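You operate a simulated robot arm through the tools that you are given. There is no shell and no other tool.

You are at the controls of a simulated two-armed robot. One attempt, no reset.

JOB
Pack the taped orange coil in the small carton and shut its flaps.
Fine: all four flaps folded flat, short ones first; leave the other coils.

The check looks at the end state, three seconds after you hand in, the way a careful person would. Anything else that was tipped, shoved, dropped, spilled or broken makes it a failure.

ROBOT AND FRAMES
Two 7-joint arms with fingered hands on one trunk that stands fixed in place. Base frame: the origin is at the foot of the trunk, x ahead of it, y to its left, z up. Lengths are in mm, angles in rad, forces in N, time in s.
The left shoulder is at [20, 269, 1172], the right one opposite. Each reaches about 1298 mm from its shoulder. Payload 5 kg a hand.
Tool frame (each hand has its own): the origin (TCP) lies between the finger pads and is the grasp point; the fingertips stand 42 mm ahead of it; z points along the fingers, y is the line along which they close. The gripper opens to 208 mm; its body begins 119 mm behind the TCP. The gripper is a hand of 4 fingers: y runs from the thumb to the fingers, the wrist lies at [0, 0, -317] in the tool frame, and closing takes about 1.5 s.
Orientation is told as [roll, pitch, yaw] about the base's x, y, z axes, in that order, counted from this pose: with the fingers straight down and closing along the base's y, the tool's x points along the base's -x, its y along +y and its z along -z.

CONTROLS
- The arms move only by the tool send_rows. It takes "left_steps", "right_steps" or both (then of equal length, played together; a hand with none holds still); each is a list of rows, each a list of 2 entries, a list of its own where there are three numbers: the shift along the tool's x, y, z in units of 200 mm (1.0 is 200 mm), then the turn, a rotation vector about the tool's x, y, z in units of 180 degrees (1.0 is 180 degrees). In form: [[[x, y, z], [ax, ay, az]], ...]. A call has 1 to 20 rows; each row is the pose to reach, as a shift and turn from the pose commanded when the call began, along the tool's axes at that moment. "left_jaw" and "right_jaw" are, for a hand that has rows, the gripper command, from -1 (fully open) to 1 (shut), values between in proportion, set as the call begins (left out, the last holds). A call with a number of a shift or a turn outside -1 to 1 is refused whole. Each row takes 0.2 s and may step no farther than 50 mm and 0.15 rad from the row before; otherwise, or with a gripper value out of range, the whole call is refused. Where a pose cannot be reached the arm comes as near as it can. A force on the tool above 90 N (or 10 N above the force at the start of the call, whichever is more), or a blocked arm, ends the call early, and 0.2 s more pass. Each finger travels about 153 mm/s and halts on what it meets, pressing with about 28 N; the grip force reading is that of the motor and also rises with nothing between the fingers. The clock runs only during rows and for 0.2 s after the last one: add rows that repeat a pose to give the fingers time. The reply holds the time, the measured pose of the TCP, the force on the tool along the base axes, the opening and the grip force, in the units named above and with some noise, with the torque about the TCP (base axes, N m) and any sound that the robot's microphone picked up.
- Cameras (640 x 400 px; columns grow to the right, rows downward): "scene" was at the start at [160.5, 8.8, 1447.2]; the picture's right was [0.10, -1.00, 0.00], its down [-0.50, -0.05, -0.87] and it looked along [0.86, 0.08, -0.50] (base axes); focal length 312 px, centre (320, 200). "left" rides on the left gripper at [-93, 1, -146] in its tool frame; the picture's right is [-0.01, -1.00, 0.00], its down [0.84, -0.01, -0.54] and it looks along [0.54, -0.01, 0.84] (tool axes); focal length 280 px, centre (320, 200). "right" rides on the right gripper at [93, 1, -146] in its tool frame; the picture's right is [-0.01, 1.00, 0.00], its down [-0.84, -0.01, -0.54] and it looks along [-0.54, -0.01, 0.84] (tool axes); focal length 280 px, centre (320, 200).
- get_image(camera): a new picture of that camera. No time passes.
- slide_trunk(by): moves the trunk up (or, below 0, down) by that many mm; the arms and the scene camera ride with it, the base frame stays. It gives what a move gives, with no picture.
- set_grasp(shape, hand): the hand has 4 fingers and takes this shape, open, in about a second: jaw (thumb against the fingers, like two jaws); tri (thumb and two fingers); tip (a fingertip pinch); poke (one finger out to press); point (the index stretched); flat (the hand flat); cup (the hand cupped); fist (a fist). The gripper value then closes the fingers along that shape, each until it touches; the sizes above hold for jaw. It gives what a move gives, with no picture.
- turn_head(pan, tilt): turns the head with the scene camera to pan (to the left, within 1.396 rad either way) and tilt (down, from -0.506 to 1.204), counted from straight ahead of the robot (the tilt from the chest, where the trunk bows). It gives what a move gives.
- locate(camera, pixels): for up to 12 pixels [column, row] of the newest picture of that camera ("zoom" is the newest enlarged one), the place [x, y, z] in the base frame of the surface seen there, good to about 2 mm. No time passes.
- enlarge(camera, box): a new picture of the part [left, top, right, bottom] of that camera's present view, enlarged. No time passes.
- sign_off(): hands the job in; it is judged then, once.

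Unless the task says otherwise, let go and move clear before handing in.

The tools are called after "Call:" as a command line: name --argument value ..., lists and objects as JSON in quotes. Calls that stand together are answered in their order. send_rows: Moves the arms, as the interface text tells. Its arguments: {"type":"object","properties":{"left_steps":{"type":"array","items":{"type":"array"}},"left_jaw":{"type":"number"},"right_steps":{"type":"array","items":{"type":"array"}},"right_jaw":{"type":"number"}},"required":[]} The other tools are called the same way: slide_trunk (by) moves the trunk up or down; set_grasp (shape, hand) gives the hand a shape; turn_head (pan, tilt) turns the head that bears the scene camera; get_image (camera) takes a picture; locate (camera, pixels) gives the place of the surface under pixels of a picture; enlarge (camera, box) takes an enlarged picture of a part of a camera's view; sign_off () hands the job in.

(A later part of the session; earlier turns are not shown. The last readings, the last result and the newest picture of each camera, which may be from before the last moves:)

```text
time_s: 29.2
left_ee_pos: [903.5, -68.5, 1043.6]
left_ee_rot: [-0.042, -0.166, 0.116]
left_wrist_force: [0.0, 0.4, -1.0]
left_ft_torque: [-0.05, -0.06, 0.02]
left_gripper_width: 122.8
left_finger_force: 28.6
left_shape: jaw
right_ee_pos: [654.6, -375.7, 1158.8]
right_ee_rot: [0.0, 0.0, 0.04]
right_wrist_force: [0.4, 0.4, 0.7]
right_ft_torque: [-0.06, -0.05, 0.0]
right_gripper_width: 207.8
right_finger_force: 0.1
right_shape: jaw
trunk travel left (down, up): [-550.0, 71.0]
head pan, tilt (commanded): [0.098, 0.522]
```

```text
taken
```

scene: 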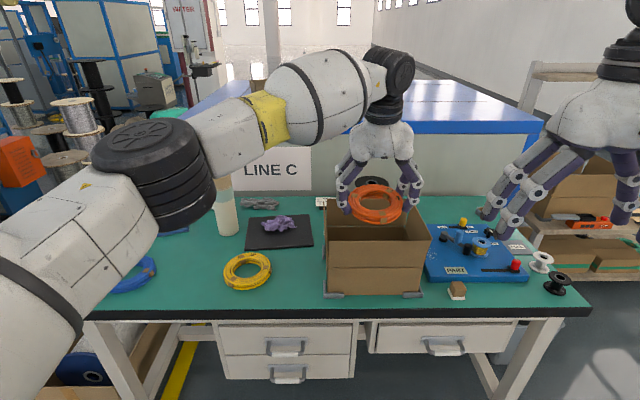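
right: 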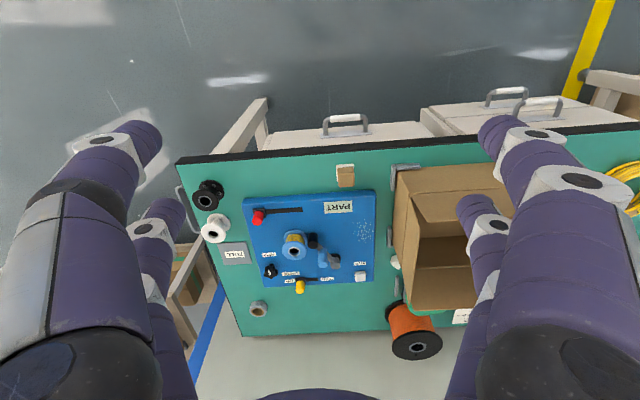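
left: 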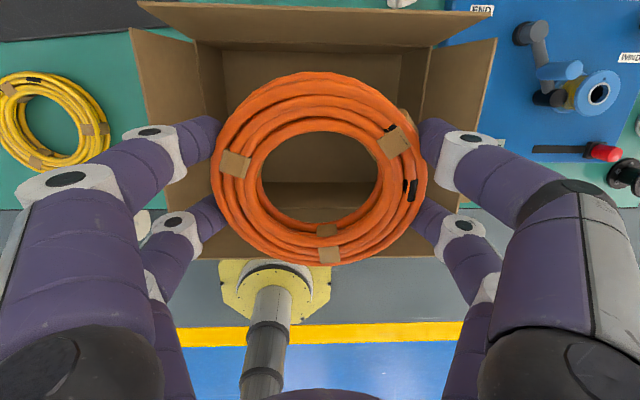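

The coil is centred over the open carton. I'll descend vertically in two stages, watching forces.

Call:
send_rows --left_steps '[[[0.0245, 0.006, 0.148], [0, 0, 0]], [[0.049, 0.0127, 0.296], [0, 0, 0]], [[0.0735, 0.019, 0.4436], [0, 0, 0]], [[0.098, 0.0254, 0.5914], [0, 0, 0]], [[0.098, 0.0254, 0.5914], [0, 0, 0]]]'

Call:
get_image --camera "scene"

Call:
get_image --camera "left"

```text
time_s: 30.4
left_ee_pos: [904.0, -70.6, 924.1]
left_ee_rot: [-0.042, -0.166, 0.114]
left_wrist_force: [-0.2, 0.1, -1.2]
left_ft_torque: [0.0, -0.05, 0.04]
left_gripper_width: 122.9
left_finger_force: 27.8
left_shape: jaw
right_ee_pos: [656.1, -375.3, 1159.0]
right_ee_rot: [0.001, 0.0, 0.039]
right_wrist_force: [0.2, -0.3, 0.4]
right_ft_torque: [0.02, -0.04, 0.0]
right_gripper_width: 207.8
right_finger_force: 0.0
right_shape: jaw
trunk travel left (down, up): [-550.0, 71.0]
head pan, tilt (commanded): [0.098, 0.522]
```

```text
taken
```

scene: 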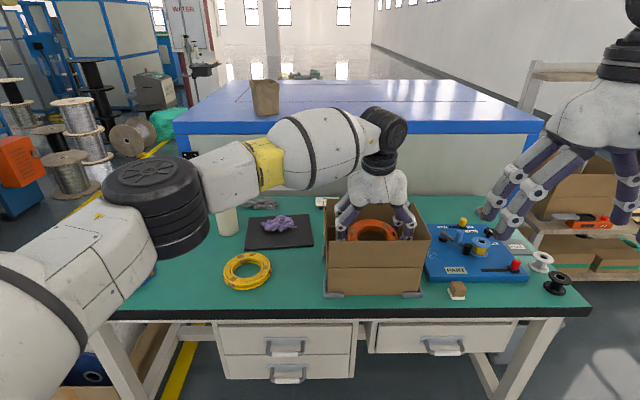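

```text
taken
```

left: 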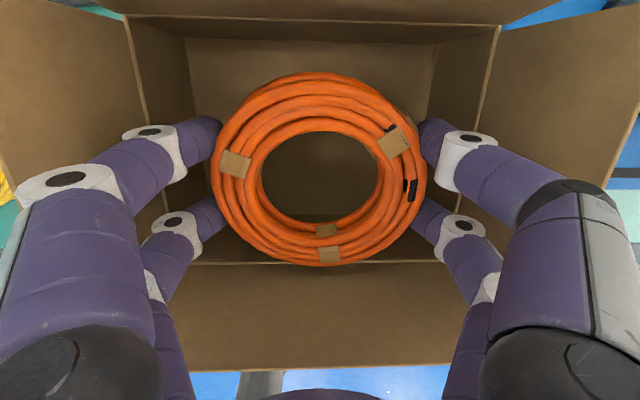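

Everything is inside the walls with clearance, and forces are near zero. I'll continue down to about z=829.

Call:
send_rows --left_steps '[[[0.0204, 0.0053, 0.123], [0, 0, 0]], [[0.041, 0.0106, 0.2464], [0, 0, 0]], [[0.0612, 0.0159, 0.37], [0, 0, 0]], [[0.0776, 0.02, 0.468], [0, 0, 0]], [[0.0776, 0.02, 0.468], [0, 0, 0]]]'

Call:
get_image --camera "scene"

Call:
get_image --camera "left"

```text
time_s: 31.6
left_ee_pos: [904.3, -69.9, 828.3]
left_ee_rot: [-0.044, -0.161, 0.115]
left_wrist_force: [0.9, -0.4, -2.5]
left_ft_torque: [0.0, 0.0, 0.0]
left_gripper_width: 122.9
left_finger_force: 28.3
left_shape: jaw
right_ee_pos: [656.1, -376.8, 1157.4]
right_ee_rot: [0.0, -0.001, 0.041]
right_wrist_force: [-0.1, -0.3, -0.6]
right_ft_torque: [-0.03, -0.03, 0.02]
right_gripper_width: 207.8
right_finger_force: 0.1
right_shape: jaw
trunk travel left (down, up): [-550.0, 71.0]
head pan, tilt (commanded): [0.098, 0.522]
```

```text
taken
```

scene: 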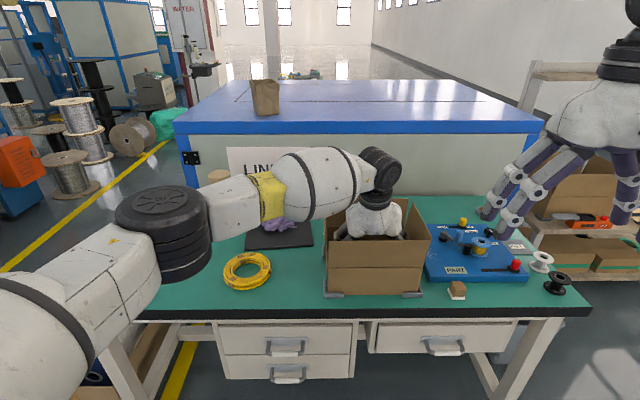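

```text
taken
```

left: 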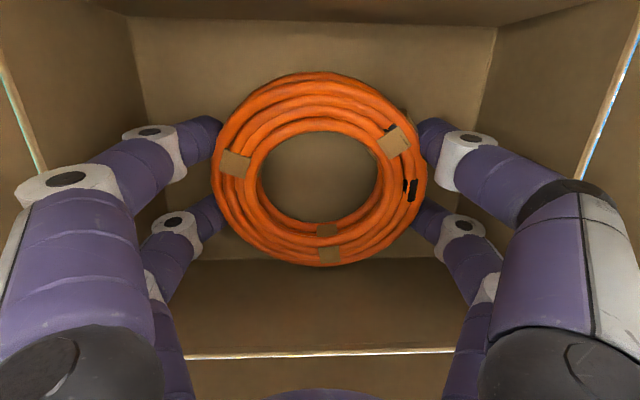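

Inside now with no contact forces. I'll lower the last few mm to rest the near edge on the carton floor.

Call:
send_rows --left_steps '[[[0.0025, 0.0006, 0.0148], [0, 0, 0]], [[0.0049, 0.0013, 0.0296], [0, 0, 0]], [[0.0065, 0.0017, 0.0394], [0, 0, 0]], [[0.0065, 0.0017, 0.0394], [0, 0, 0]]]'

```text
time_s: 32.6
left_ee_pos: [905.0, -69.0, 821.2]
left_ee_rot: [-0.043, -0.163, 0.115]
left_wrist_force: [-0.4, 0.1, -0.5]
left_ft_torque: [0.0, 0.07, 0.0]
left_gripper_width: 122.5
left_finger_force: 28.0
left_shape: jaw
right_ee_pos: [656.4, -375.4, 1157.4]
right_ee_rot: [0.0, 0.0, 0.042]
right_wrist_force: [-0.4, -0.3, -1.1]
right_ft_torque: [0.01, -0.01, -0.02]
right_gripper_width: 207.9
right_finger_force: 0.1
right_shape: jaw
trunk travel left (down, up): [-550.0, 71.0]
head pan, tilt (commanded): [0.098, 0.522]
```

The weight reading dropped to about -0.5 N, so the coil is resting on the carton floor. I'll open the fingers just enough to clear it.

Call:
send_rows --left_steps '[[[0, 0, 0], [0, 0, 0]], [[0, 0, 0], [0, 0, 0]], [[0, 0, 0], [0, 0, 0]]]' --left_jaw -0.32

Call:
get_image --camera "left"

```text
time_s: 33.4
left_ee_pos: [905.2, -70.2, 820.6]
left_ee_rot: [-0.043, -0.162, 0.114]
left_wrist_force: [0.4, 0.6, -0.8]
left_ft_torque: [-0.02, -0.01, -0.02]
left_gripper_width: 136.8
left_finger_force: 0.0
left_shape: jaw
right_ee_pos: [657.0, -376.0, 1159.2]
right_ee_rot: [0.0, 0.0, 0.041]
right_wrist_force: [0.2, -0.1, 0.1]
right_ft_torque: [-0.01, 0.0, -0.01]
right_gripper_width: 208.1
right_finger_force: 0.0
right_shape: jaw
trunk travel left (down, up): [-550.0, 71.0]
head pan, tilt (commanded): [0.098, 0.522]
```

```text
taken
```

left: 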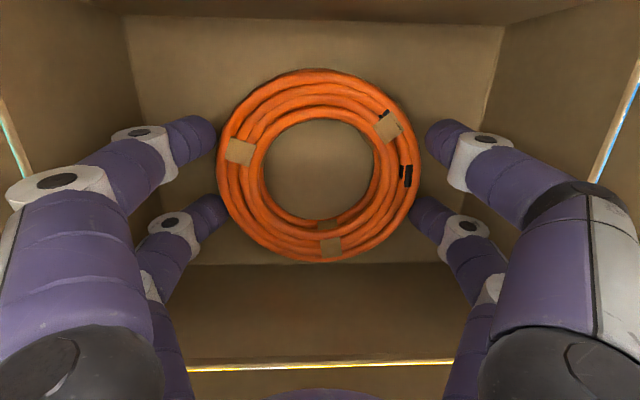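

The coil lies flat and free of the fingers. I'll lift the hand straight up out of the carton.

Call:
send_rows --left_steps '[[[-0.0163, -0.0042, -0.0986], [0, 0, 0]], [[-0.049, -0.0127, -0.296], [0, 0, 0]], [[-0.0817, -0.021, -0.493], [0, 0, 0]], [[-0.114, -0.0297, -0.69], [0, 0, 0]], [[-0.147, -0.038, -0.887], [0, 0, 0]], [[-0.162, -0.042, -0.98], [0, 0, 0]]]'

Call:
get_image --camera "left"

Call:
get_image --camera "scene"

```text
time_s: 34.8
left_ee_pos: [905.1, -69.7, 1020.2]
left_ee_rot: [-0.043, -0.164, 0.116]
left_wrist_force: [-0.1, -0.8, -0.6]
left_ft_torque: [-0.03, -0.03, 0.0]
left_gripper_width: 136.8
left_finger_force: 0.1
left_shape: jaw
right_ee_pos: [656.9, -375.9, 1158.5]
right_ee_rot: [0.001, 0.001, 0.04]
right_wrist_force: [0.5, 0.4, -1.6]
right_ft_torque: [-0.01, -0.02, -0.01]
right_gripper_width: 207.8
right_finger_force: 0.0
right_shape: jaw
trunk travel left (down, up): [-550.0, 71.0]
head pan, tilt (commanded): [0.098, 0.522]
```

```text
taken
```

left: 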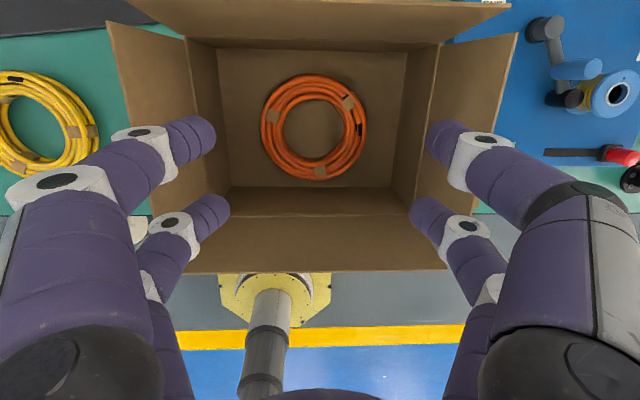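

```text
taken
```

scene: 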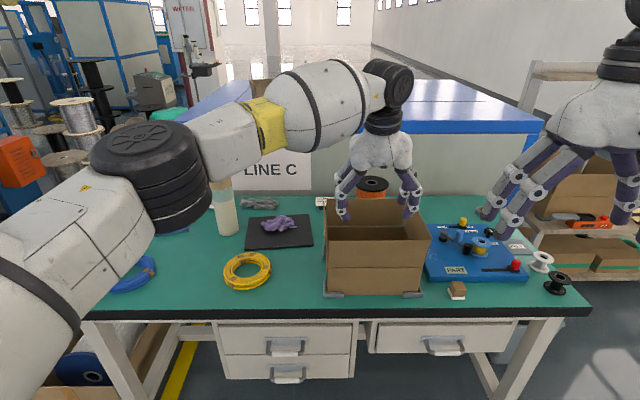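

The coil sits inside and the left hand is clear. Now I'll lift the hand, close it to a compact pusher, straighten it, and move it outside the left flap.

Call:
send_rows --left_steps '[[[-0.033, -0.0085, -0.197], [-0.0068, 0.026, 0]], [[-0.038, 0.15, -0.204], [-0.0137, 0.0522, 0]], [[-0.044, 0.35, -0.211], [-0.0137, 0.0522, 0]], [[-0.05, 0.55, -0.219], [-0.0137, 0.0522, 0]], [[-0.056, 0.75, -0.226], [-0.0137, 0.0522, 0]], [[-0.062, 0.944, -0.233], [-0.0137, 0.0522, 0]], [[-0.062, 0.944, -0.233], [-0.0137, 0.0522, 0]]]' --left_jaw 1.0

Call:
get_image --camera "left"

Call:
get_image --camera "scene"

```text
time_s: 36.4
left_ee_pos: [889.7, 120.6, 1062.5]
left_ee_rot: [0.001, -0.001, 0.11]
left_wrist_force: [-0.4, -1.1, 1.3]
left_ft_torque: [0.16, -0.03, 0.02]
left_gripper_width: 0.2
left_finger_force: 28.1
left_shape: jaw
left hand out of reach, approached as far as the arm can: row 2
right_ee_pos: [655.4, -377.4, 1157.8]
right_ee_rot: [0.002, 0.001, 0.038]
right_wrist_force: [-0.1, -0.1, -0.4]
right_ft_torque: [0.15, -0.06, -0.01]
right_gripper_width: 207.6
right_finger_force: 0.1
right_shape: jaw
trunk travel left (down, up): [-550.0, 71.0]
head pan, tilt (commanded): [0.098, 0.522]
```

```text
taken
```

left: 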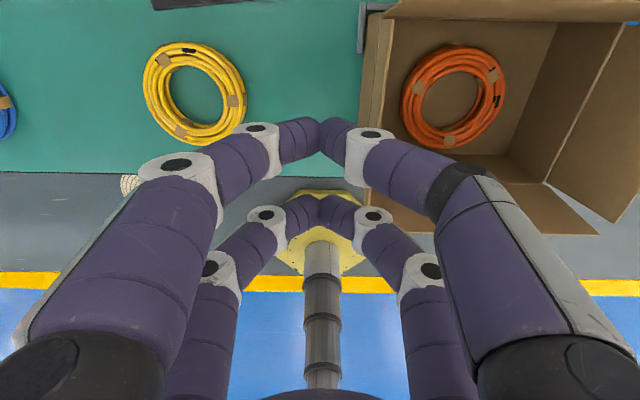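

```text
taken
```

scene: 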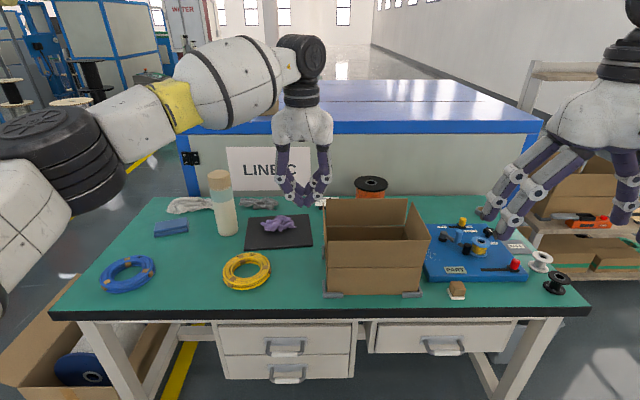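

The closed jaw bows out at the knuckles, so it's not an ideal pusher. I'll try the flat hand shape here, where it is clear of everything, and look at it.

Call:
set_grasp --hand "left" --shape "flat"

Call:
get_image --camera "left"

Call:
enlarge --camera "scene" --box '[230, 60, 450, 310]'

```text
time_s: 37.3
left_ee_pos: [890.5, 122.6, 1061.4]
left_ee_rot: [0.0, 0.002, 0.111]
left_wrist_force: [-0.8, -1.5, -0.4]
left_ft_torque: [0.02, -0.02, 0.02]
left_gripper_width: 0.1
left_finger_force: 0.1
left_shape: flat
right_ee_pos: [656.9, -376.4, 1159.2]
right_ee_rot: [0.0, 0.001, 0.041]
right_wrist_force: [-0.3, 0.3, 0.3]
right_ft_torque: [0.01, -0.04, 0.03]
right_gripper_width: 207.9
right_finger_force: 0.1
right_shape: jaw
trunk travel left (down, up): [-550.0, 71.0]
head pan, tilt (commanded): [0.098, 0.522]
```

```text
taken
```

left: 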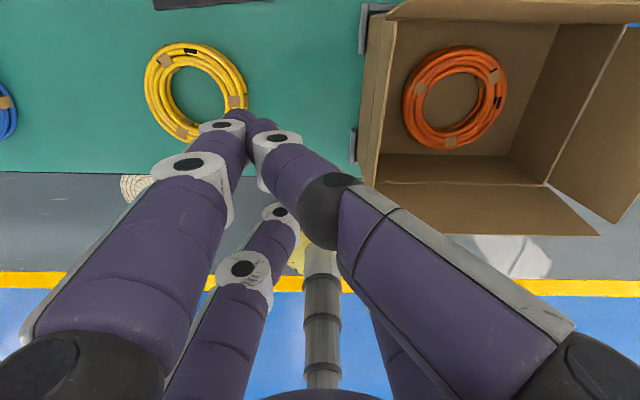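

```text
1.60 times, centred on (340, 185) of scene
```

zoom: 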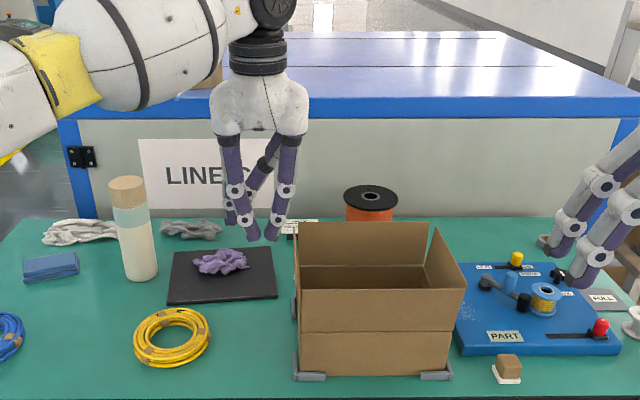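

The flat shape leaves the thumb crossing the fingers. I'll see what the poke shape looks like.

Call:
set_grasp --hand "left" --shape "poke"

Call:
get_image --camera "left"

Call:
enlarge --camera "scene" --box '[230, 60, 450, 310]'

```text
time_s: 38.2
left_ee_pos: [891.3, 123.4, 1060.9]
left_ee_rot: [0.0, 0.002, 0.113]
left_wrist_force: [0.2, 0.0, 0.3]
left_ft_torque: [-0.01, 0.0, 0.02]
left_gripper_width: 0.0
left_finger_force: 0.0
left_shape: poke
right_ee_pos: [656.4, -376.3, 1157.9]
right_ee_rot: [0.0, 0.001, 0.04]
right_wrist_force: [0.2, 0.4, 0.0]
right_ft_torque: [0.03, 0.0, 0.01]
right_gripper_width: 207.9
right_finger_force: 0.1
right_shape: jaw
trunk travel left (down, up): [-550.0, 71.0]
head pan, tilt (commanded): [0.098, 0.522]
```

```text
taken
```

left: 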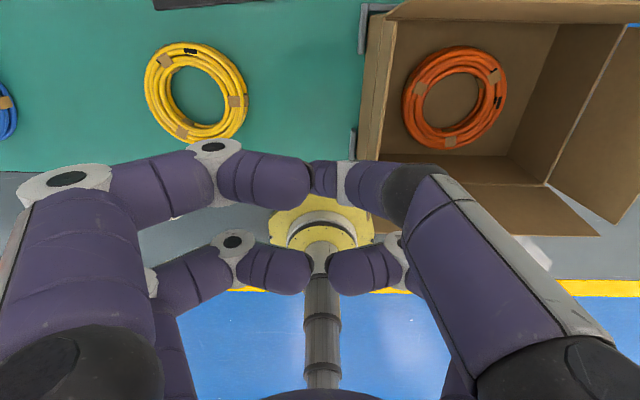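

```text
1.60 times, centred on (340, 185) of scene
```

zoom: 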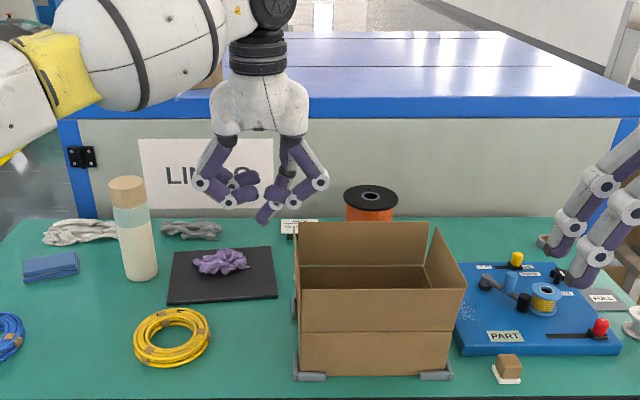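

Poke leaves wide knuckles. I'll check the point and fist shapes as well.

Call:
set_grasp --hand "left" --shape "point"

Call:
enlarge --camera "scene" --box '[230, 60, 450, 310]'

Call:
get_image --camera "left"

Call:
set_grasp --hand "left" --shape "fist"

Call:
enlarge --camera "scene" --box '[230, 60, 450, 310]'

Call:
get_image --camera "left"

```text
time_s: 39.1
left_ee_pos: [890.5, 124.2, 1062.1]
left_ee_rot: [0.001, 0.002, 0.111]
left_wrist_force: [0.2, 0.3, -1.1]
left_ft_torque: [-0.02, 0.02, 0.03]
left_gripper_width: 201.7
left_finger_force: 0.1
left_shape: point
right_ee_pos: [656.2, -376.4, 1158.0]
right_ee_rot: [0.0, 0.001, 0.04]
right_wrist_force: [0.2, 0.2, -0.8]
right_ft_torque: [-0.01, -0.02, -0.03]
right_gripper_width: 208.1
right_finger_force: 0.1
right_shape: jaw
trunk travel left (down, up): [-550.0, 71.0]
head pan, tilt (commanded): [0.098, 0.522]
```

```text
1.60 times, centred on (340, 185) of scene
```

zoom: 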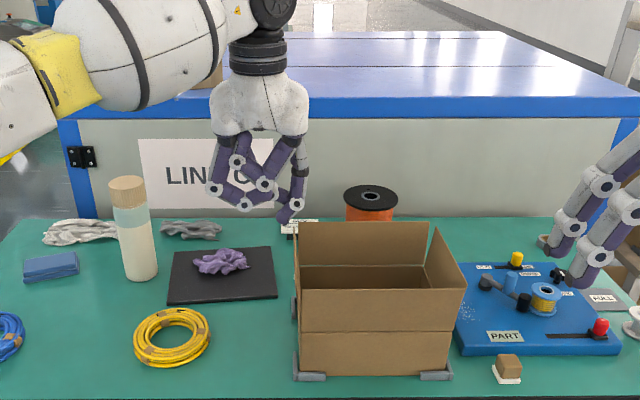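

```text
taken
```

left: 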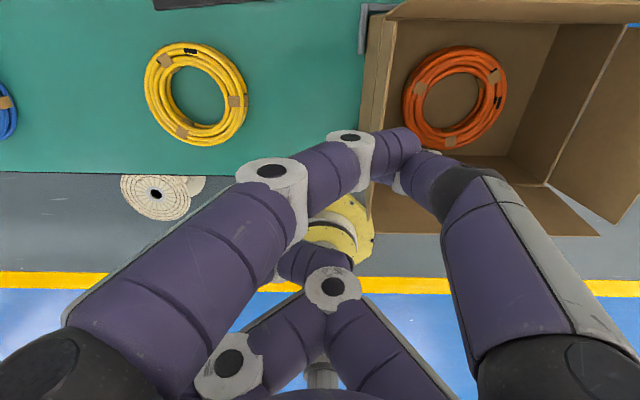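

```text
time_s: 40.0
left_ee_pos: [890.2, 123.4, 1061.2]
left_ee_rot: [0.0, 0.001, 0.11]
left_wrist_force: [0.6, -0.1, 0.7]
left_ft_torque: [-0.02, 0.03, -0.01]
left_gripper_width: 0.0
left_finger_force: 0.0
left_shape: fist
right_ee_pos: [657.1, -375.3, 1157.7]
right_ee_rot: [0.0, 0.001, 0.039]
right_wrist_force: [-0.3, 0.4, -0.3]
right_ft_torque: [0.0, 0.01, -0.02]
right_gripper_width: 208.1
right_finger_force: 0.0
right_shape: jaw
trunk travel left (down, up): [-550.0, 71.0]
head pan, tilt (commanded): [0.098, 0.522]
```

```text
1.60 times, centred on (340, 185) of scene
```

zoom: 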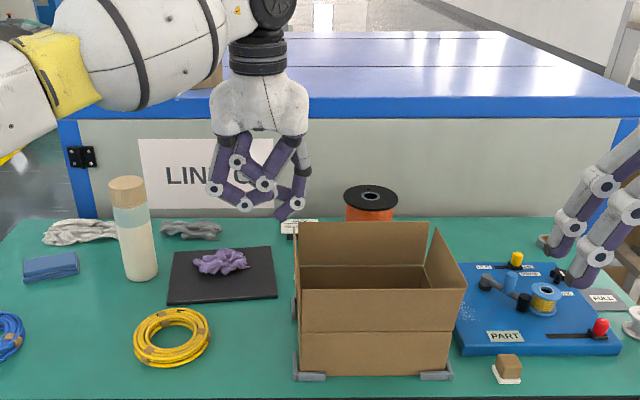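

```text
taken
```

left: 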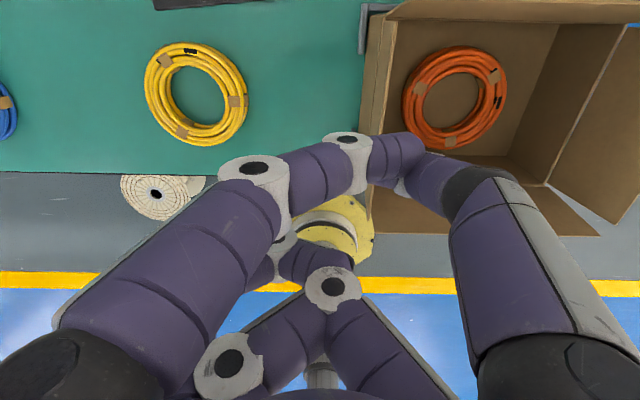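

Jaw shape closed is the best-known pusher, with its tips on the tool axis. I'll return to jaw and close it while clear of everything.

Call:
set_grasp --hand "left" --shape "jaw"

Call:
send_rows --left_steps '[[[0, 0.05, 0], [0.032, 0.0035, 0]], [[0, 0.1, 0], [0.0633, 0.007, 0]], [[0, 0.14, 0], [0.0633, 0.007, 0]], [[0, 0.14, 0], [0.0633, 0.007, 0]], [[0, 0.14, 0], [0.0633, 0.007, 0]], [[0, 0.14, 0], [0.0633, 0.007, 0]], [[0, 0.14, 0], [0.0633, 0.007, 0]], [[0, 0.14, 0], [0.0633, 0.007, 0]]]' --left_jaw 1.0

Call:
get_image --camera "left"

Call:
enlarge --camera "scene" --box '[230, 60, 450, 310]'

```text
time_s: 40.9
left_ee_pos: [891.2, 122.1, 1061.8]
left_ee_rot: [-0.001, 0.001, 0.111]
left_wrist_force: [0.8, -0.3, 0.8]
left_ft_torque: [0.0, 0.01, 0.01]
left_gripper_width: 208.2
left_finger_force: 0.1
left_shape: jaw
right_ee_pos: [656.7, -376.3, 1157.7]
right_ee_rot: [0.0, 0.0, 0.041]
right_wrist_force: [-0.4, -1.4, -0.5]
right_ft_torque: [0.02, 0.01, 0.02]
right_gripper_width: 207.7
right_finger_force: 0.0
right_shape: jaw
trunk travel left (down, up): [-550.0, 71.0]
head pan, tilt (commanded): [0.098, 0.522]
```

```text
time_s: 42.7
left_ee_pos: [887.5, 150.6, 1061.6]
left_ee_rot: [-0.199, 0.022, 0.11]
left_wrist_force: [-0.1, 0.8, 0.8]
left_ft_torque: [0.0, 0.03, -0.01]
left_gripper_width: 0.0
left_finger_force: 27.5
left_shape: jaw
right_ee_pos: [655.9, -373.6, 1157.2]
right_ee_rot: [0.0, -0.001, 0.039]
right_wrist_force: [0.8, -0.2, -0.8]
right_ft_torque: [0.0, 0.03, -0.02]
right_gripper_width: 207.9
right_finger_force: 0.1
right_shape: jaw
trunk travel left (down, up): [-550.0, 71.0]
head pan, tilt (commanded): [0.098, 0.522]
```

```text
taken
```

left: 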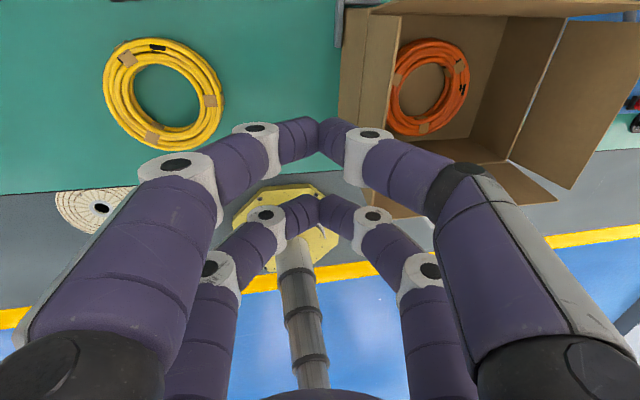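

```text
1.60 times, centred on (340, 185) of scene
```

zoom: 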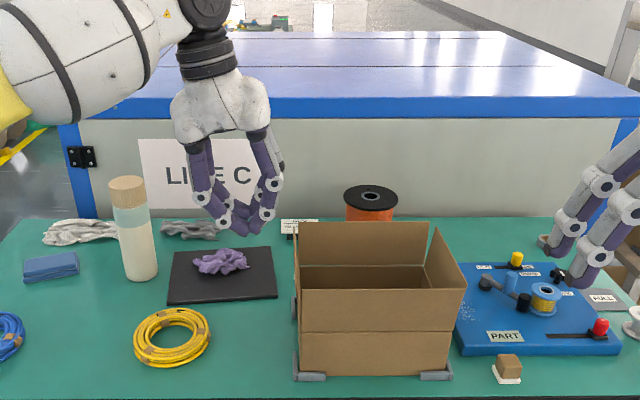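

The closed hand leans as planned and is clear of the left flap. I'll lower it beside the flap, with tips about 60 mm above the crease height.

Call:
send_rows --left_steps '[[[-0.003, 0.07, 0.13], [0, 0, 0]], [[-0.007, 0.12, 0.29], [0, 0, 0]], [[-0.0103, 0.167, 0.4455], [0, 0, 0]], [[-0.0103, 0.167, 0.4455], [0, 0, 0]]]'

Call:
enlarge --camera "scene" --box '[230, 60, 450, 310]'

Call:
get_image --camera "left"

```text
time_s: 43.7
left_ee_pos: [884.1, 164.7, 968.3]
left_ee_rot: [-0.2, 0.022, 0.108]
left_wrist_force: [-0.7, 0.7, 0.5]
left_ft_torque: [0.08, -0.05, 0.03]
left_gripper_width: 0.0
left_finger_force: 28.4
left_shape: jaw
right_ee_pos: [655.8, -376.8, 1160.1]
right_ee_rot: [0.0, 0.001, 0.04]
right_wrist_force: [0.3, 1.1, 0.3]
right_ft_torque: [-0.04, -0.08, -0.03]
right_gripper_width: 208.1
right_finger_force: 0.1
right_shape: jaw
trunk travel left (down, up): [-550.0, 71.0]
head pan, tilt (commanded): [0.098, 0.522]
```

```text
1.60 times, centred on (340, 185) of scene
```

zoom: 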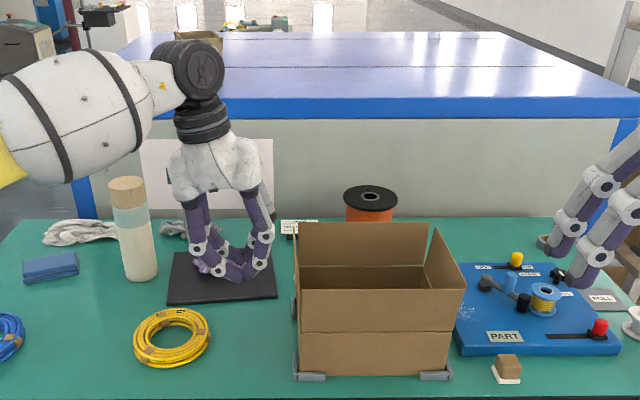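

```text
taken
```

left: 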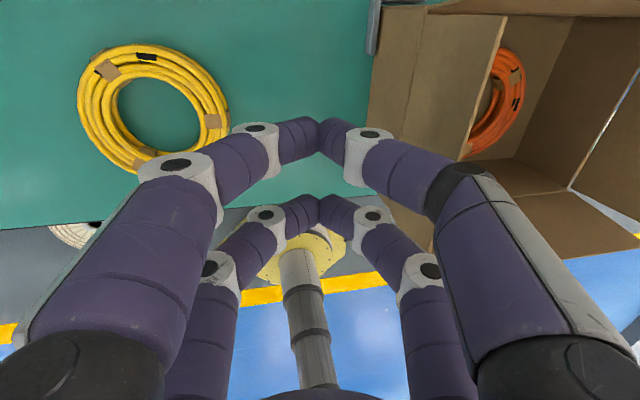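

Hand is positioned outside the left flap with clear space. I'll push inward about 115 mm and see how the flap responds.

Call:
send_rows --left_steps '[[[0, -0.147, 0.0297], [0, 0, 0]], [[0, -0.294, 0.0593], [0, 0, 0]], [[0, -0.438, 0.1035], [0, 0, 0]], [[-0.001, -0.5605, 0.1535], [0, 0, 0]]]'

Call:
enlarge --camera "scene" --box '[230, 60, 450, 310]'

Call:
get_image --camera "left"

```text
time_s: 44.7
left_ee_pos: [898.6, 49.3, 958.2]
left_ee_rot: [-0.199, 0.023, 0.112]
left_wrist_force: [0.3, 0.8, -0.7]
left_ft_torque: [-0.07, 0.02, 0.0]
left_gripper_width: 0.0
left_finger_force: 27.8
left_shape: jaw
right_ee_pos: [656.7, -376.3, 1158.1]
right_ee_rot: [-0.001, -0.001, 0.041]
right_wrist_force: [-0.2, -0.4, 0.2]
right_ft_torque: [0.09, 0.01, -0.01]
right_gripper_width: 207.9
right_finger_force: 0.1
right_shape: jaw
trunk travel left (down, up): [-550.0, 71.0]
head pan, tilt (commanded): [0.098, 0.522]
```

```text
1.60 times, centred on (340, 185) of scene
```

zoom: 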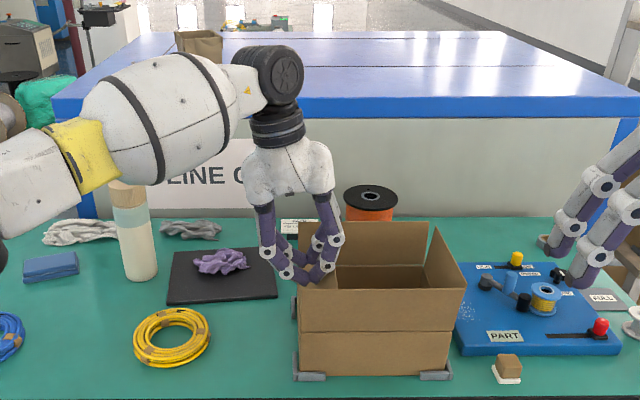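

```text
taken
```

left: 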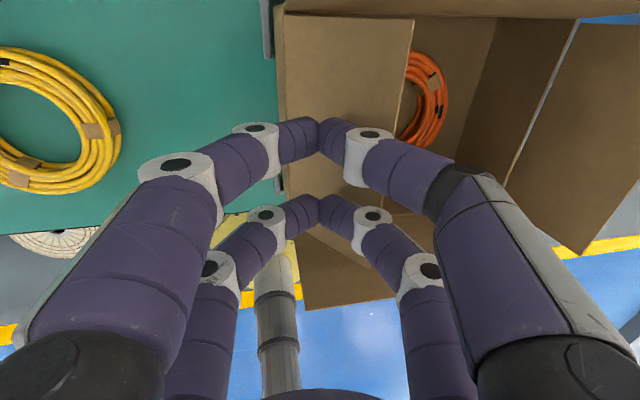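

The left flap is turning inward easily with very little force. I'll continue over and down until the tips are just above crease level.

Call:
send_rows --left_steps '[[[0, -0.1175, 0.049], [0, 0, 0]], [[-0.001, -0.2085, 0.1035], [0, 0, 0]], [[-0.0026, -0.246, 0.172], [0, 0, 0]], [[-0.004, -0.244, 0.233], [0, 0, 0]], [[-0.005, -0.226, 0.27], [0, 0, 0]]]'

Call:
enlarge --camera "scene" --box '[230, 60, 450, 310]'

Call:
get_image --camera "left"

```text
time_s: 45.9
left_ee_pos: [903.6, -6.2, 914.9]
left_ee_rot: [-0.199, 0.022, 0.11]
left_wrist_force: [-0.5, 0.8, 0.9]
left_ft_torque: [-0.02, 0.03, 0.0]
left_gripper_width: 0.0
left_finger_force: 28.1
left_shape: jaw
right_ee_pos: [657.4, -374.9, 1158.0]
right_ee_rot: [0.0, -0.001, 0.039]
right_wrist_force: [0.8, -0.1, -0.4]
right_ft_torque: [0.04, 0.04, -0.03]
right_gripper_width: 208.2
right_finger_force: 0.0
right_shape: jaw
trunk travel left (down, up): [-550.0, 71.0]
head pan, tilt (commanded): [0.098, 0.522]
```

```text
1.60 times, centred on (340, 185) of scene
```

zoom: 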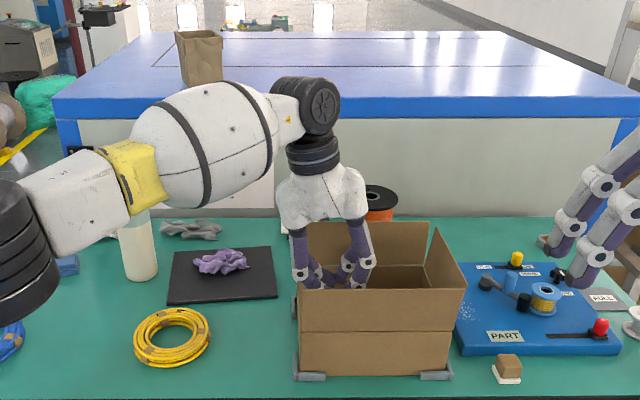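

```text
taken
```

left: 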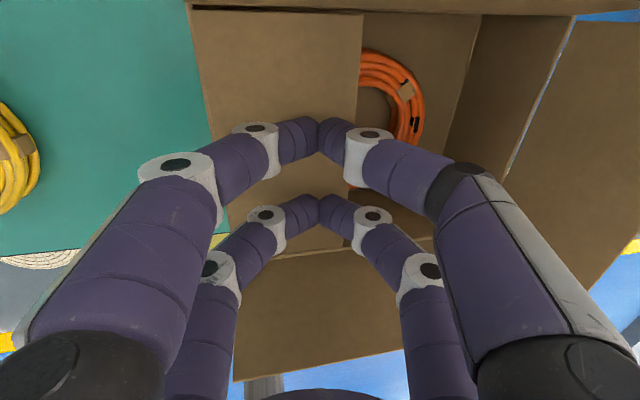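

The left flap is nearly flat. I'll measure its height before pressing further.

Call:
locate --camera "left" --pixels '[[215, 40], [205, 100], [280, 40], [280, 90], [345, 40], [340, 90], [355, 60], [330, 235], [300, 240]]'

```text
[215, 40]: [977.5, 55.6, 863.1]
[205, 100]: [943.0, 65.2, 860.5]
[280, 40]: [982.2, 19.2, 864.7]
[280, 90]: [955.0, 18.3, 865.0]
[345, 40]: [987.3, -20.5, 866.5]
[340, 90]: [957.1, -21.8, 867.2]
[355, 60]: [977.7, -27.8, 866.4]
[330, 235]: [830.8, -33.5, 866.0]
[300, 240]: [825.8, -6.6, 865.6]
```

The left flap reads z≈863–867 across, so it is already flat. I'll lift the hand away a bit and see whether the flap stays down.

Call:
send_rows --left_steps '[[[0.0022, -0.0198, -0.098], [0, 0, 0]], [[0.0044, -0.0395, -0.196], [0, 0, 0]], [[0.0066, -0.0593, -0.294], [0, 0, 0]], [[0.0066, -0.0593, -0.294], [0, 0, 0]], [[0.0066, -0.0593, -0.294], [0, 0, 0]], [[0.0066, -0.0593, -0.294], [0, 0, 0]]]'

Call:
get_image --camera "left"

Call:
enlarge --camera "scene" --box '[230, 60, 450, 310]'

```text
time_s: 47.3
left_ee_pos: [902.4, -6.1, 973.4]
left_ee_rot: [-0.2, 0.023, 0.111]
left_wrist_force: [1.3, -0.3, -0.3]
left_ft_torque: [0.03, 0.04, -0.02]
left_gripper_width: 0.0
left_finger_force: 27.9
left_shape: jaw
right_ee_pos: [655.9, -375.9, 1158.6]
right_ee_rot: [-0.001, 0.001, 0.04]
right_wrist_force: [0.9, 0.2, 0.1]
right_ft_torque: [0.0, 0.0, 0.01]
right_gripper_width: 208.3
right_finger_force: 0.1
right_shape: jaw
trunk travel left (down, up): [-550.0, 71.0]
head pan, tilt (commanded): [0.098, 0.522]
```

```text
taken
```

left: 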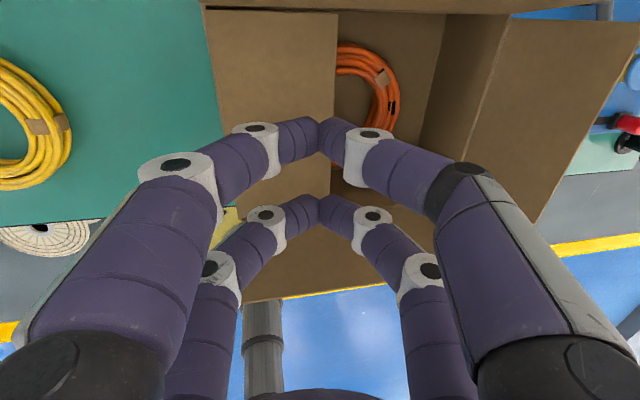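

```text
1.60 times, centred on (340, 185) of scene
```

zoom: 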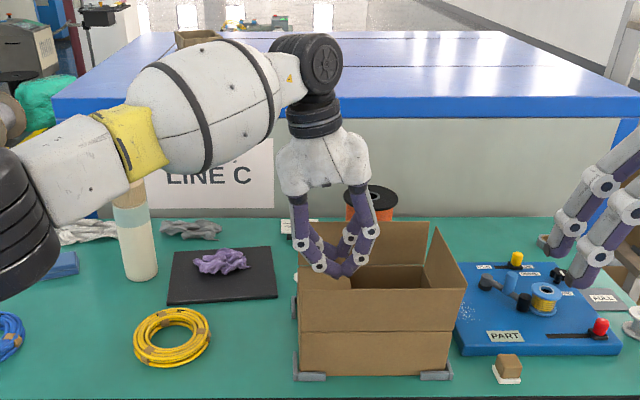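

Call:
locate --camera "left" --pixels '[[225, 40], [225, 100], [280, 40], [280, 100], [328, 40], [325, 100], [295, 250]]'

```text
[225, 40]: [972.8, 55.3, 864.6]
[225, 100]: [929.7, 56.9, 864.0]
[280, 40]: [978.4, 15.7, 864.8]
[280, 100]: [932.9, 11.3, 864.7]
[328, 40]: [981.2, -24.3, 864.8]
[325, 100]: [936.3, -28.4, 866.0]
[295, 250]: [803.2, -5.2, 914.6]
```

The left flap stayed flat at z≈865 after release, so the flaps hold their position. I'll retreat the left hand up and left, and close the right hand's jaw for the next flap.

Call:
send_rows --left_steps '[[[0.0033, -0.03, -0.147], [0, 0, 0]], [[0.0066, -0.059, -0.294], [0, 0, 0]], [[0.0099, -0.089, -0.441], [0, 0, 0]], [[0.0099, 0.1, -0.479], [0, 0, 0]], [[0.0099, 0.285, -0.516], [0, 0, 0]], [[0.0099, 0.47, -0.554], [0, 0, 0]], [[0.0099, 0.655, -0.591], [0, 0, 0]], [[0.0099, 0.842, -0.629], [0, 0, 0]]]' --right_steps '[[[0, 0, 0], [0, 0, 0]], [[0, 0, 0], [0, 0, 0]], [[0, 0, 0], [0, 0, 0]], [[0, 0, 0], [0, 0, 0]], [[0, 0, 0], [0, 0, 0]], [[0, 0, 0], [0, 0, 0]], [[0, 0, 0], [0, 0, 0]], [[0, 0, 0], [0, 0, 0]]]' --right_jaw 1.0

Call:
get_image --camera "scene"

Call:
get_image --camera "right"

Call:
locate --camera "scene" --pixels '[[463, 222], [490, 232], [447, 238], [470, 240], [480, 243], [516, 265], [455, 290], [430, 275], [427, 255], [420, 220], [375, 215], [460, 232]]'

```text
time_s: 49.1
left_ee_pos: [881.3, 184.4, 1064.6]
left_ee_rot: [-0.199, 0.023, 0.109]
left_wrist_force: [-0.4, 1.1, -0.1]
left_ft_torque: [-0.05, -0.01, -0.02]
left_gripper_width: 0.1
left_finger_force: 27.8
left_shape: jaw
right_ee_pos: [656.8, -373.3, 1158.6]
right_ee_rot: [-0.003, 0.0, 0.041]
right_wrist_force: [-0.1, 1.7, 0.1]
right_ft_torque: [-0.23, 0.0, 0.01]
right_gripper_width: 0.0
right_finger_force: 28.4
right_shape: jaw
trunk travel left (down, up): [-550.0, 71.0]
head pan, tilt (commanded): [0.098, 0.522]
```

```text
taken
```

scene: 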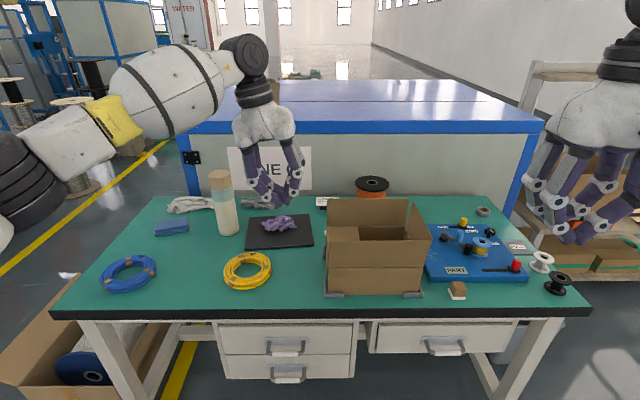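

```text
taken
```

right: 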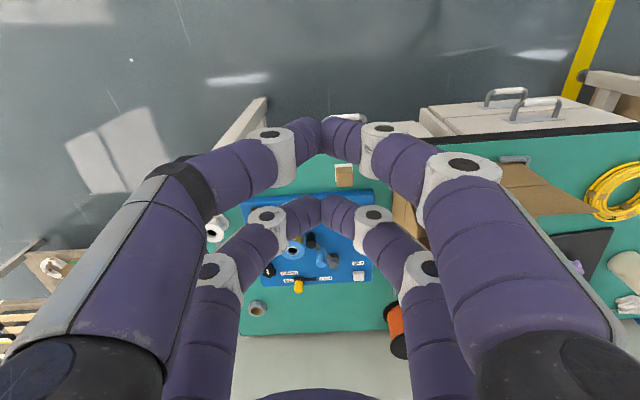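

```text
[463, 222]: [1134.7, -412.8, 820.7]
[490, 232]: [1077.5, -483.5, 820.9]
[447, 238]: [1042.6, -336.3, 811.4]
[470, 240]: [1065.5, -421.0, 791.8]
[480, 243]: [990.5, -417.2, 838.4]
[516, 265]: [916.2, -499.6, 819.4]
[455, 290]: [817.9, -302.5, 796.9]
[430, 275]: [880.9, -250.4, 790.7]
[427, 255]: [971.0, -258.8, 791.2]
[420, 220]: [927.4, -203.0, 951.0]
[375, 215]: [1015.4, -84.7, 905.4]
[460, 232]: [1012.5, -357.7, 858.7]
```

The fixture's tallest part is about z=859, so a right-hand path with tips above 915 is clear. I'll bring the closed right hand forward, leaned slightly, toward the outside of the right flap.

Call:
send_rows --right_steps '[[[-0.181, 0.028, 0], [-0.0159, -0.0127, -0.0074]], [[-0.362, 0.056, 0], [-0.0318, -0.0255, -0.0149]], [[-0.544, 0.083, 0], [-0.0477, -0.0382, -0.0223]], [[-0.725, 0.111, 0], [-0.0477, -0.0382, -0.0223]], [[-0.906, 0.139, 0], [-0.0477, -0.0382, -0.0223]], [[-0.906, 0.139, 0], [-0.0477, -0.0382, -0.0223]]]'

Call:
get_image --camera "scene"

```text
time_s: 50.5
left_ee_pos: [880.9, 182.3, 1067.2]
left_ee_rot: [-0.198, 0.022, 0.109]
left_wrist_force: [0.1, -0.3, 1.5]
left_ft_torque: [0.07, -0.05, 0.02]
left_gripper_width: 0.0
left_finger_force: 28.1
left_shape: jaw
right_ee_pos: [834.3, -342.8, 1156.0]
right_ee_rot: [0.147, -0.125, 0.099]
right_wrist_force: [-0.4, 0.9, -0.1]
right_ft_torque: [-0.01, -0.07, -0.02]
right_gripper_width: 0.0
right_finger_force: 28.3
right_shape: jaw
trunk travel left (down, up): [-550.0, 71.0]
head pan, tilt (commanded): [0.098, 0.522]
```

```text
taken
```

scene: 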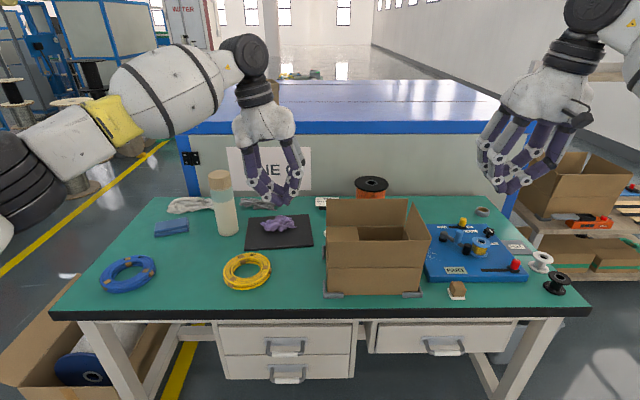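

The right hand is at (834,-343,1156) with its lean in place. I'll bring it to the outside of the right flap and lower it to tip height about 927.

Call:
send_rows --right_steps '[[[-0.126, 0.021, 0.182], [0, 0, 0]], [[-0.252, 0.042, 0.364], [0, 0, 0]], [[-0.3777, 0.0627, 0.5464], [0, 0, 0]], [[-0.3586, 0.0404, 0.697], [0, 0, 0]], [[-0.3395, 0.0181, 0.8475], [0, 0, 0]], [[-0.3203, -0.0042, 0.998], [0, 0, 0]], [[-0.3203, -0.0042, 0.998], [0, 0, 0]]]'

Call:
enlarge --camera "scene" --box '[310, 90, 530, 310]'

Call:
get_image --camera "right"

```text
time_s: 52.1
left_ee_pos: [880.9, 183.7, 1065.7]
left_ee_rot: [-0.199, 0.021, 0.11]
left_wrist_force: [0.0, 0.0, -0.4]
left_ft_torque: [-0.06, -0.03, 0.04]
left_gripper_width: 0.0
left_finger_force: 27.8
left_shape: jaw
right_ee_pos: [920.8, -300.4, 969.2]
right_ee_rot: [0.145, -0.126, 0.102]
right_wrist_force: [0.3, 0.0, -0.1]
right_ft_torque: [-0.04, -0.05, -0.01]
right_gripper_width: 0.0
right_finger_force: 28.1
right_shape: jaw
trunk travel left (down, up): [-550.0, 71.0]
head pan, tilt (commanded): [0.098, 0.522]
```

```text
1.82 times, centred on (420, 200) of scene
```

zoom: 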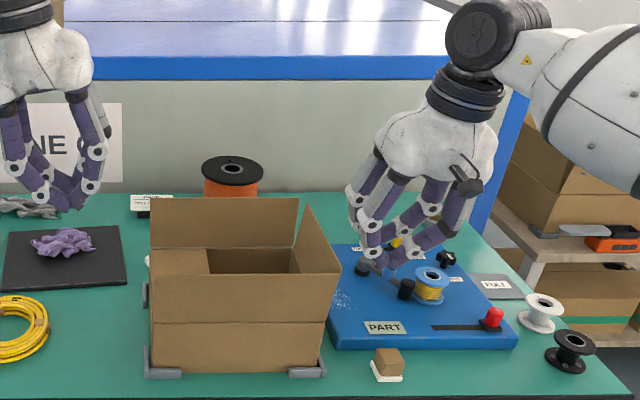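

```text
taken
```

right: 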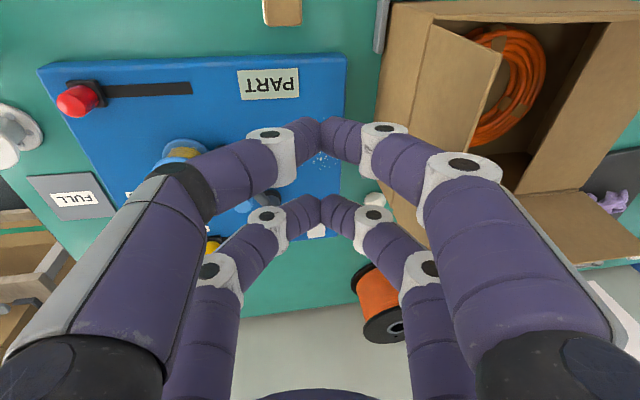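

The hand is outside the right flap with the fixture well below. I'll push the flap in and over, following the same path as on the left.

Call:
send_rows --right_steps '[[[0.0017, 0.1484, 0.0218], [0, 0, 0]], [[0.0034, 0.2968, 0.0435], [0, 0, 0]], [[0.0069, 0.443, 0.08], [0, 0, 0]], [[0.0115, 0.568, 0.1234], [0, 0, 0]], [[0.0166, 0.6873, 0.171], [0, 0, 0]], [[0.0226, 0.7655, 0.2226], [0, 0, 0]], [[0.0306, 0.8015, 0.288], [0, 0, 0]]]'

Call:
enlarge --camera "scene" --box '[310, 90, 530, 310]'

Call:
get_image --camera "right"

```text
time_s: 53.7
left_ee_pos: [882.7, 182.3, 1066.0]
left_ee_rot: [-0.2, 0.022, 0.108]
left_wrist_force: [-0.2, 0.0, 0.5]
left_ft_torque: [-0.04, 0.02, 0.02]
left_gripper_width: 0.0
left_finger_force: 28.1
left_shape: jaw
right_ee_pos: [901.2, -136.2, 936.1]
right_ee_rot: [0.147, -0.122, 0.102]
right_wrist_force: [0.3, -0.1, -0.1]
right_ft_torque: [0.03, 0.02, 0.0]
right_gripper_width: 0.0
right_finger_force: 28.0
right_shape: jaw
trunk travel left (down, up): [-550.0, 71.0]
head pan, tilt (commanded): [0.098, 0.522]
```

```text
1.82 times, centred on (420, 200) of scene
```

zoom: 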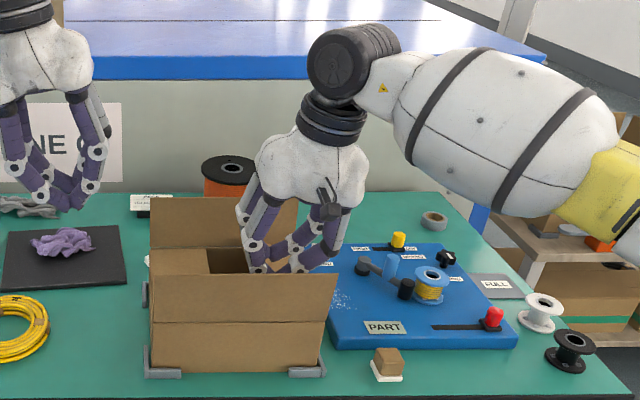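

```text
taken
```

right: 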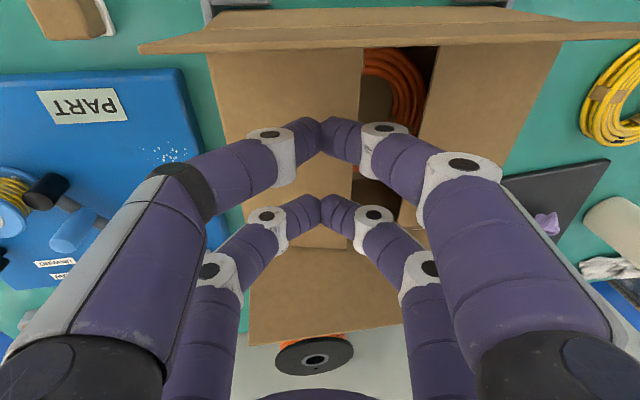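

The right flap is well past halfway. I'll press it down the last bit and measure it.

Call:
send_rows --right_steps '[[[0.0063, -0.0023, 0.05], [0, 0, 0]], [[0.0112, -0.018, 0.088], [0, 0, 0]], [[0.0112, -0.018, 0.088], [0, 0, 0]]]'

Call:
get_image --camera "right"

Call:
locate --camera "right" --pixels '[[230, 80], [240, 140], [300, 70], [300, 110], [350, 70], [345, 110], [270, 100], [330, 200], [330, 240], [480, 80], [440, 80]]'

```text
time_s: 54.5
left_ee_pos: [881.2, 183.2, 1066.4]
left_ee_rot: [-0.198, 0.024, 0.11]
left_wrist_force: [0.8, -0.5, -0.3]
left_ft_torque: [-0.01, -0.01, 0.02]
left_gripper_width: 0.0
left_finger_force: 28.3
left_shape: jaw
right_ee_pos: [902.0, -138.8, 918.1]
right_ee_rot: [0.147, -0.123, 0.101]
right_wrist_force: [-1.0, -0.2, 0.4]
right_ft_torque: [-0.02, -0.02, -0.03]
right_gripper_width: 0.2
right_finger_force: 28.5
right_shape: jaw
trunk travel left (down, up): [-550.0, 71.0]
head pan, tilt (commanded): [0.098, 0.522]
```

```text
taken
```

right: 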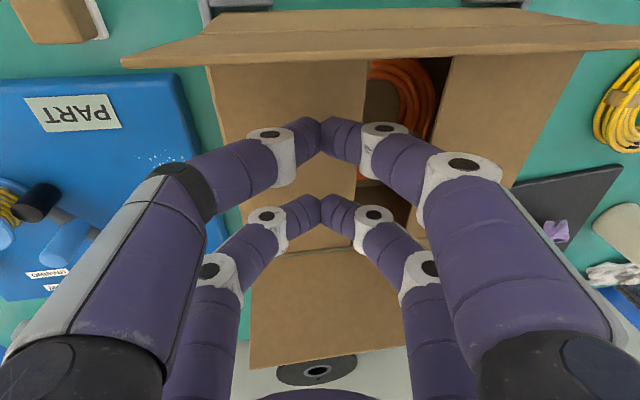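

```text
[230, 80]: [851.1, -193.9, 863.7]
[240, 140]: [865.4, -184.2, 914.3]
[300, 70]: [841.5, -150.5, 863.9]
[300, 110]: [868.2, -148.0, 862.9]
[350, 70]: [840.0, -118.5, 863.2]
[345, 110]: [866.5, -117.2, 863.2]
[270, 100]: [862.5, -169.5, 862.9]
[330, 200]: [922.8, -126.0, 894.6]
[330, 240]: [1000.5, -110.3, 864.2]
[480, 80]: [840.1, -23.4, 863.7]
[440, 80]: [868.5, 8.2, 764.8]
```

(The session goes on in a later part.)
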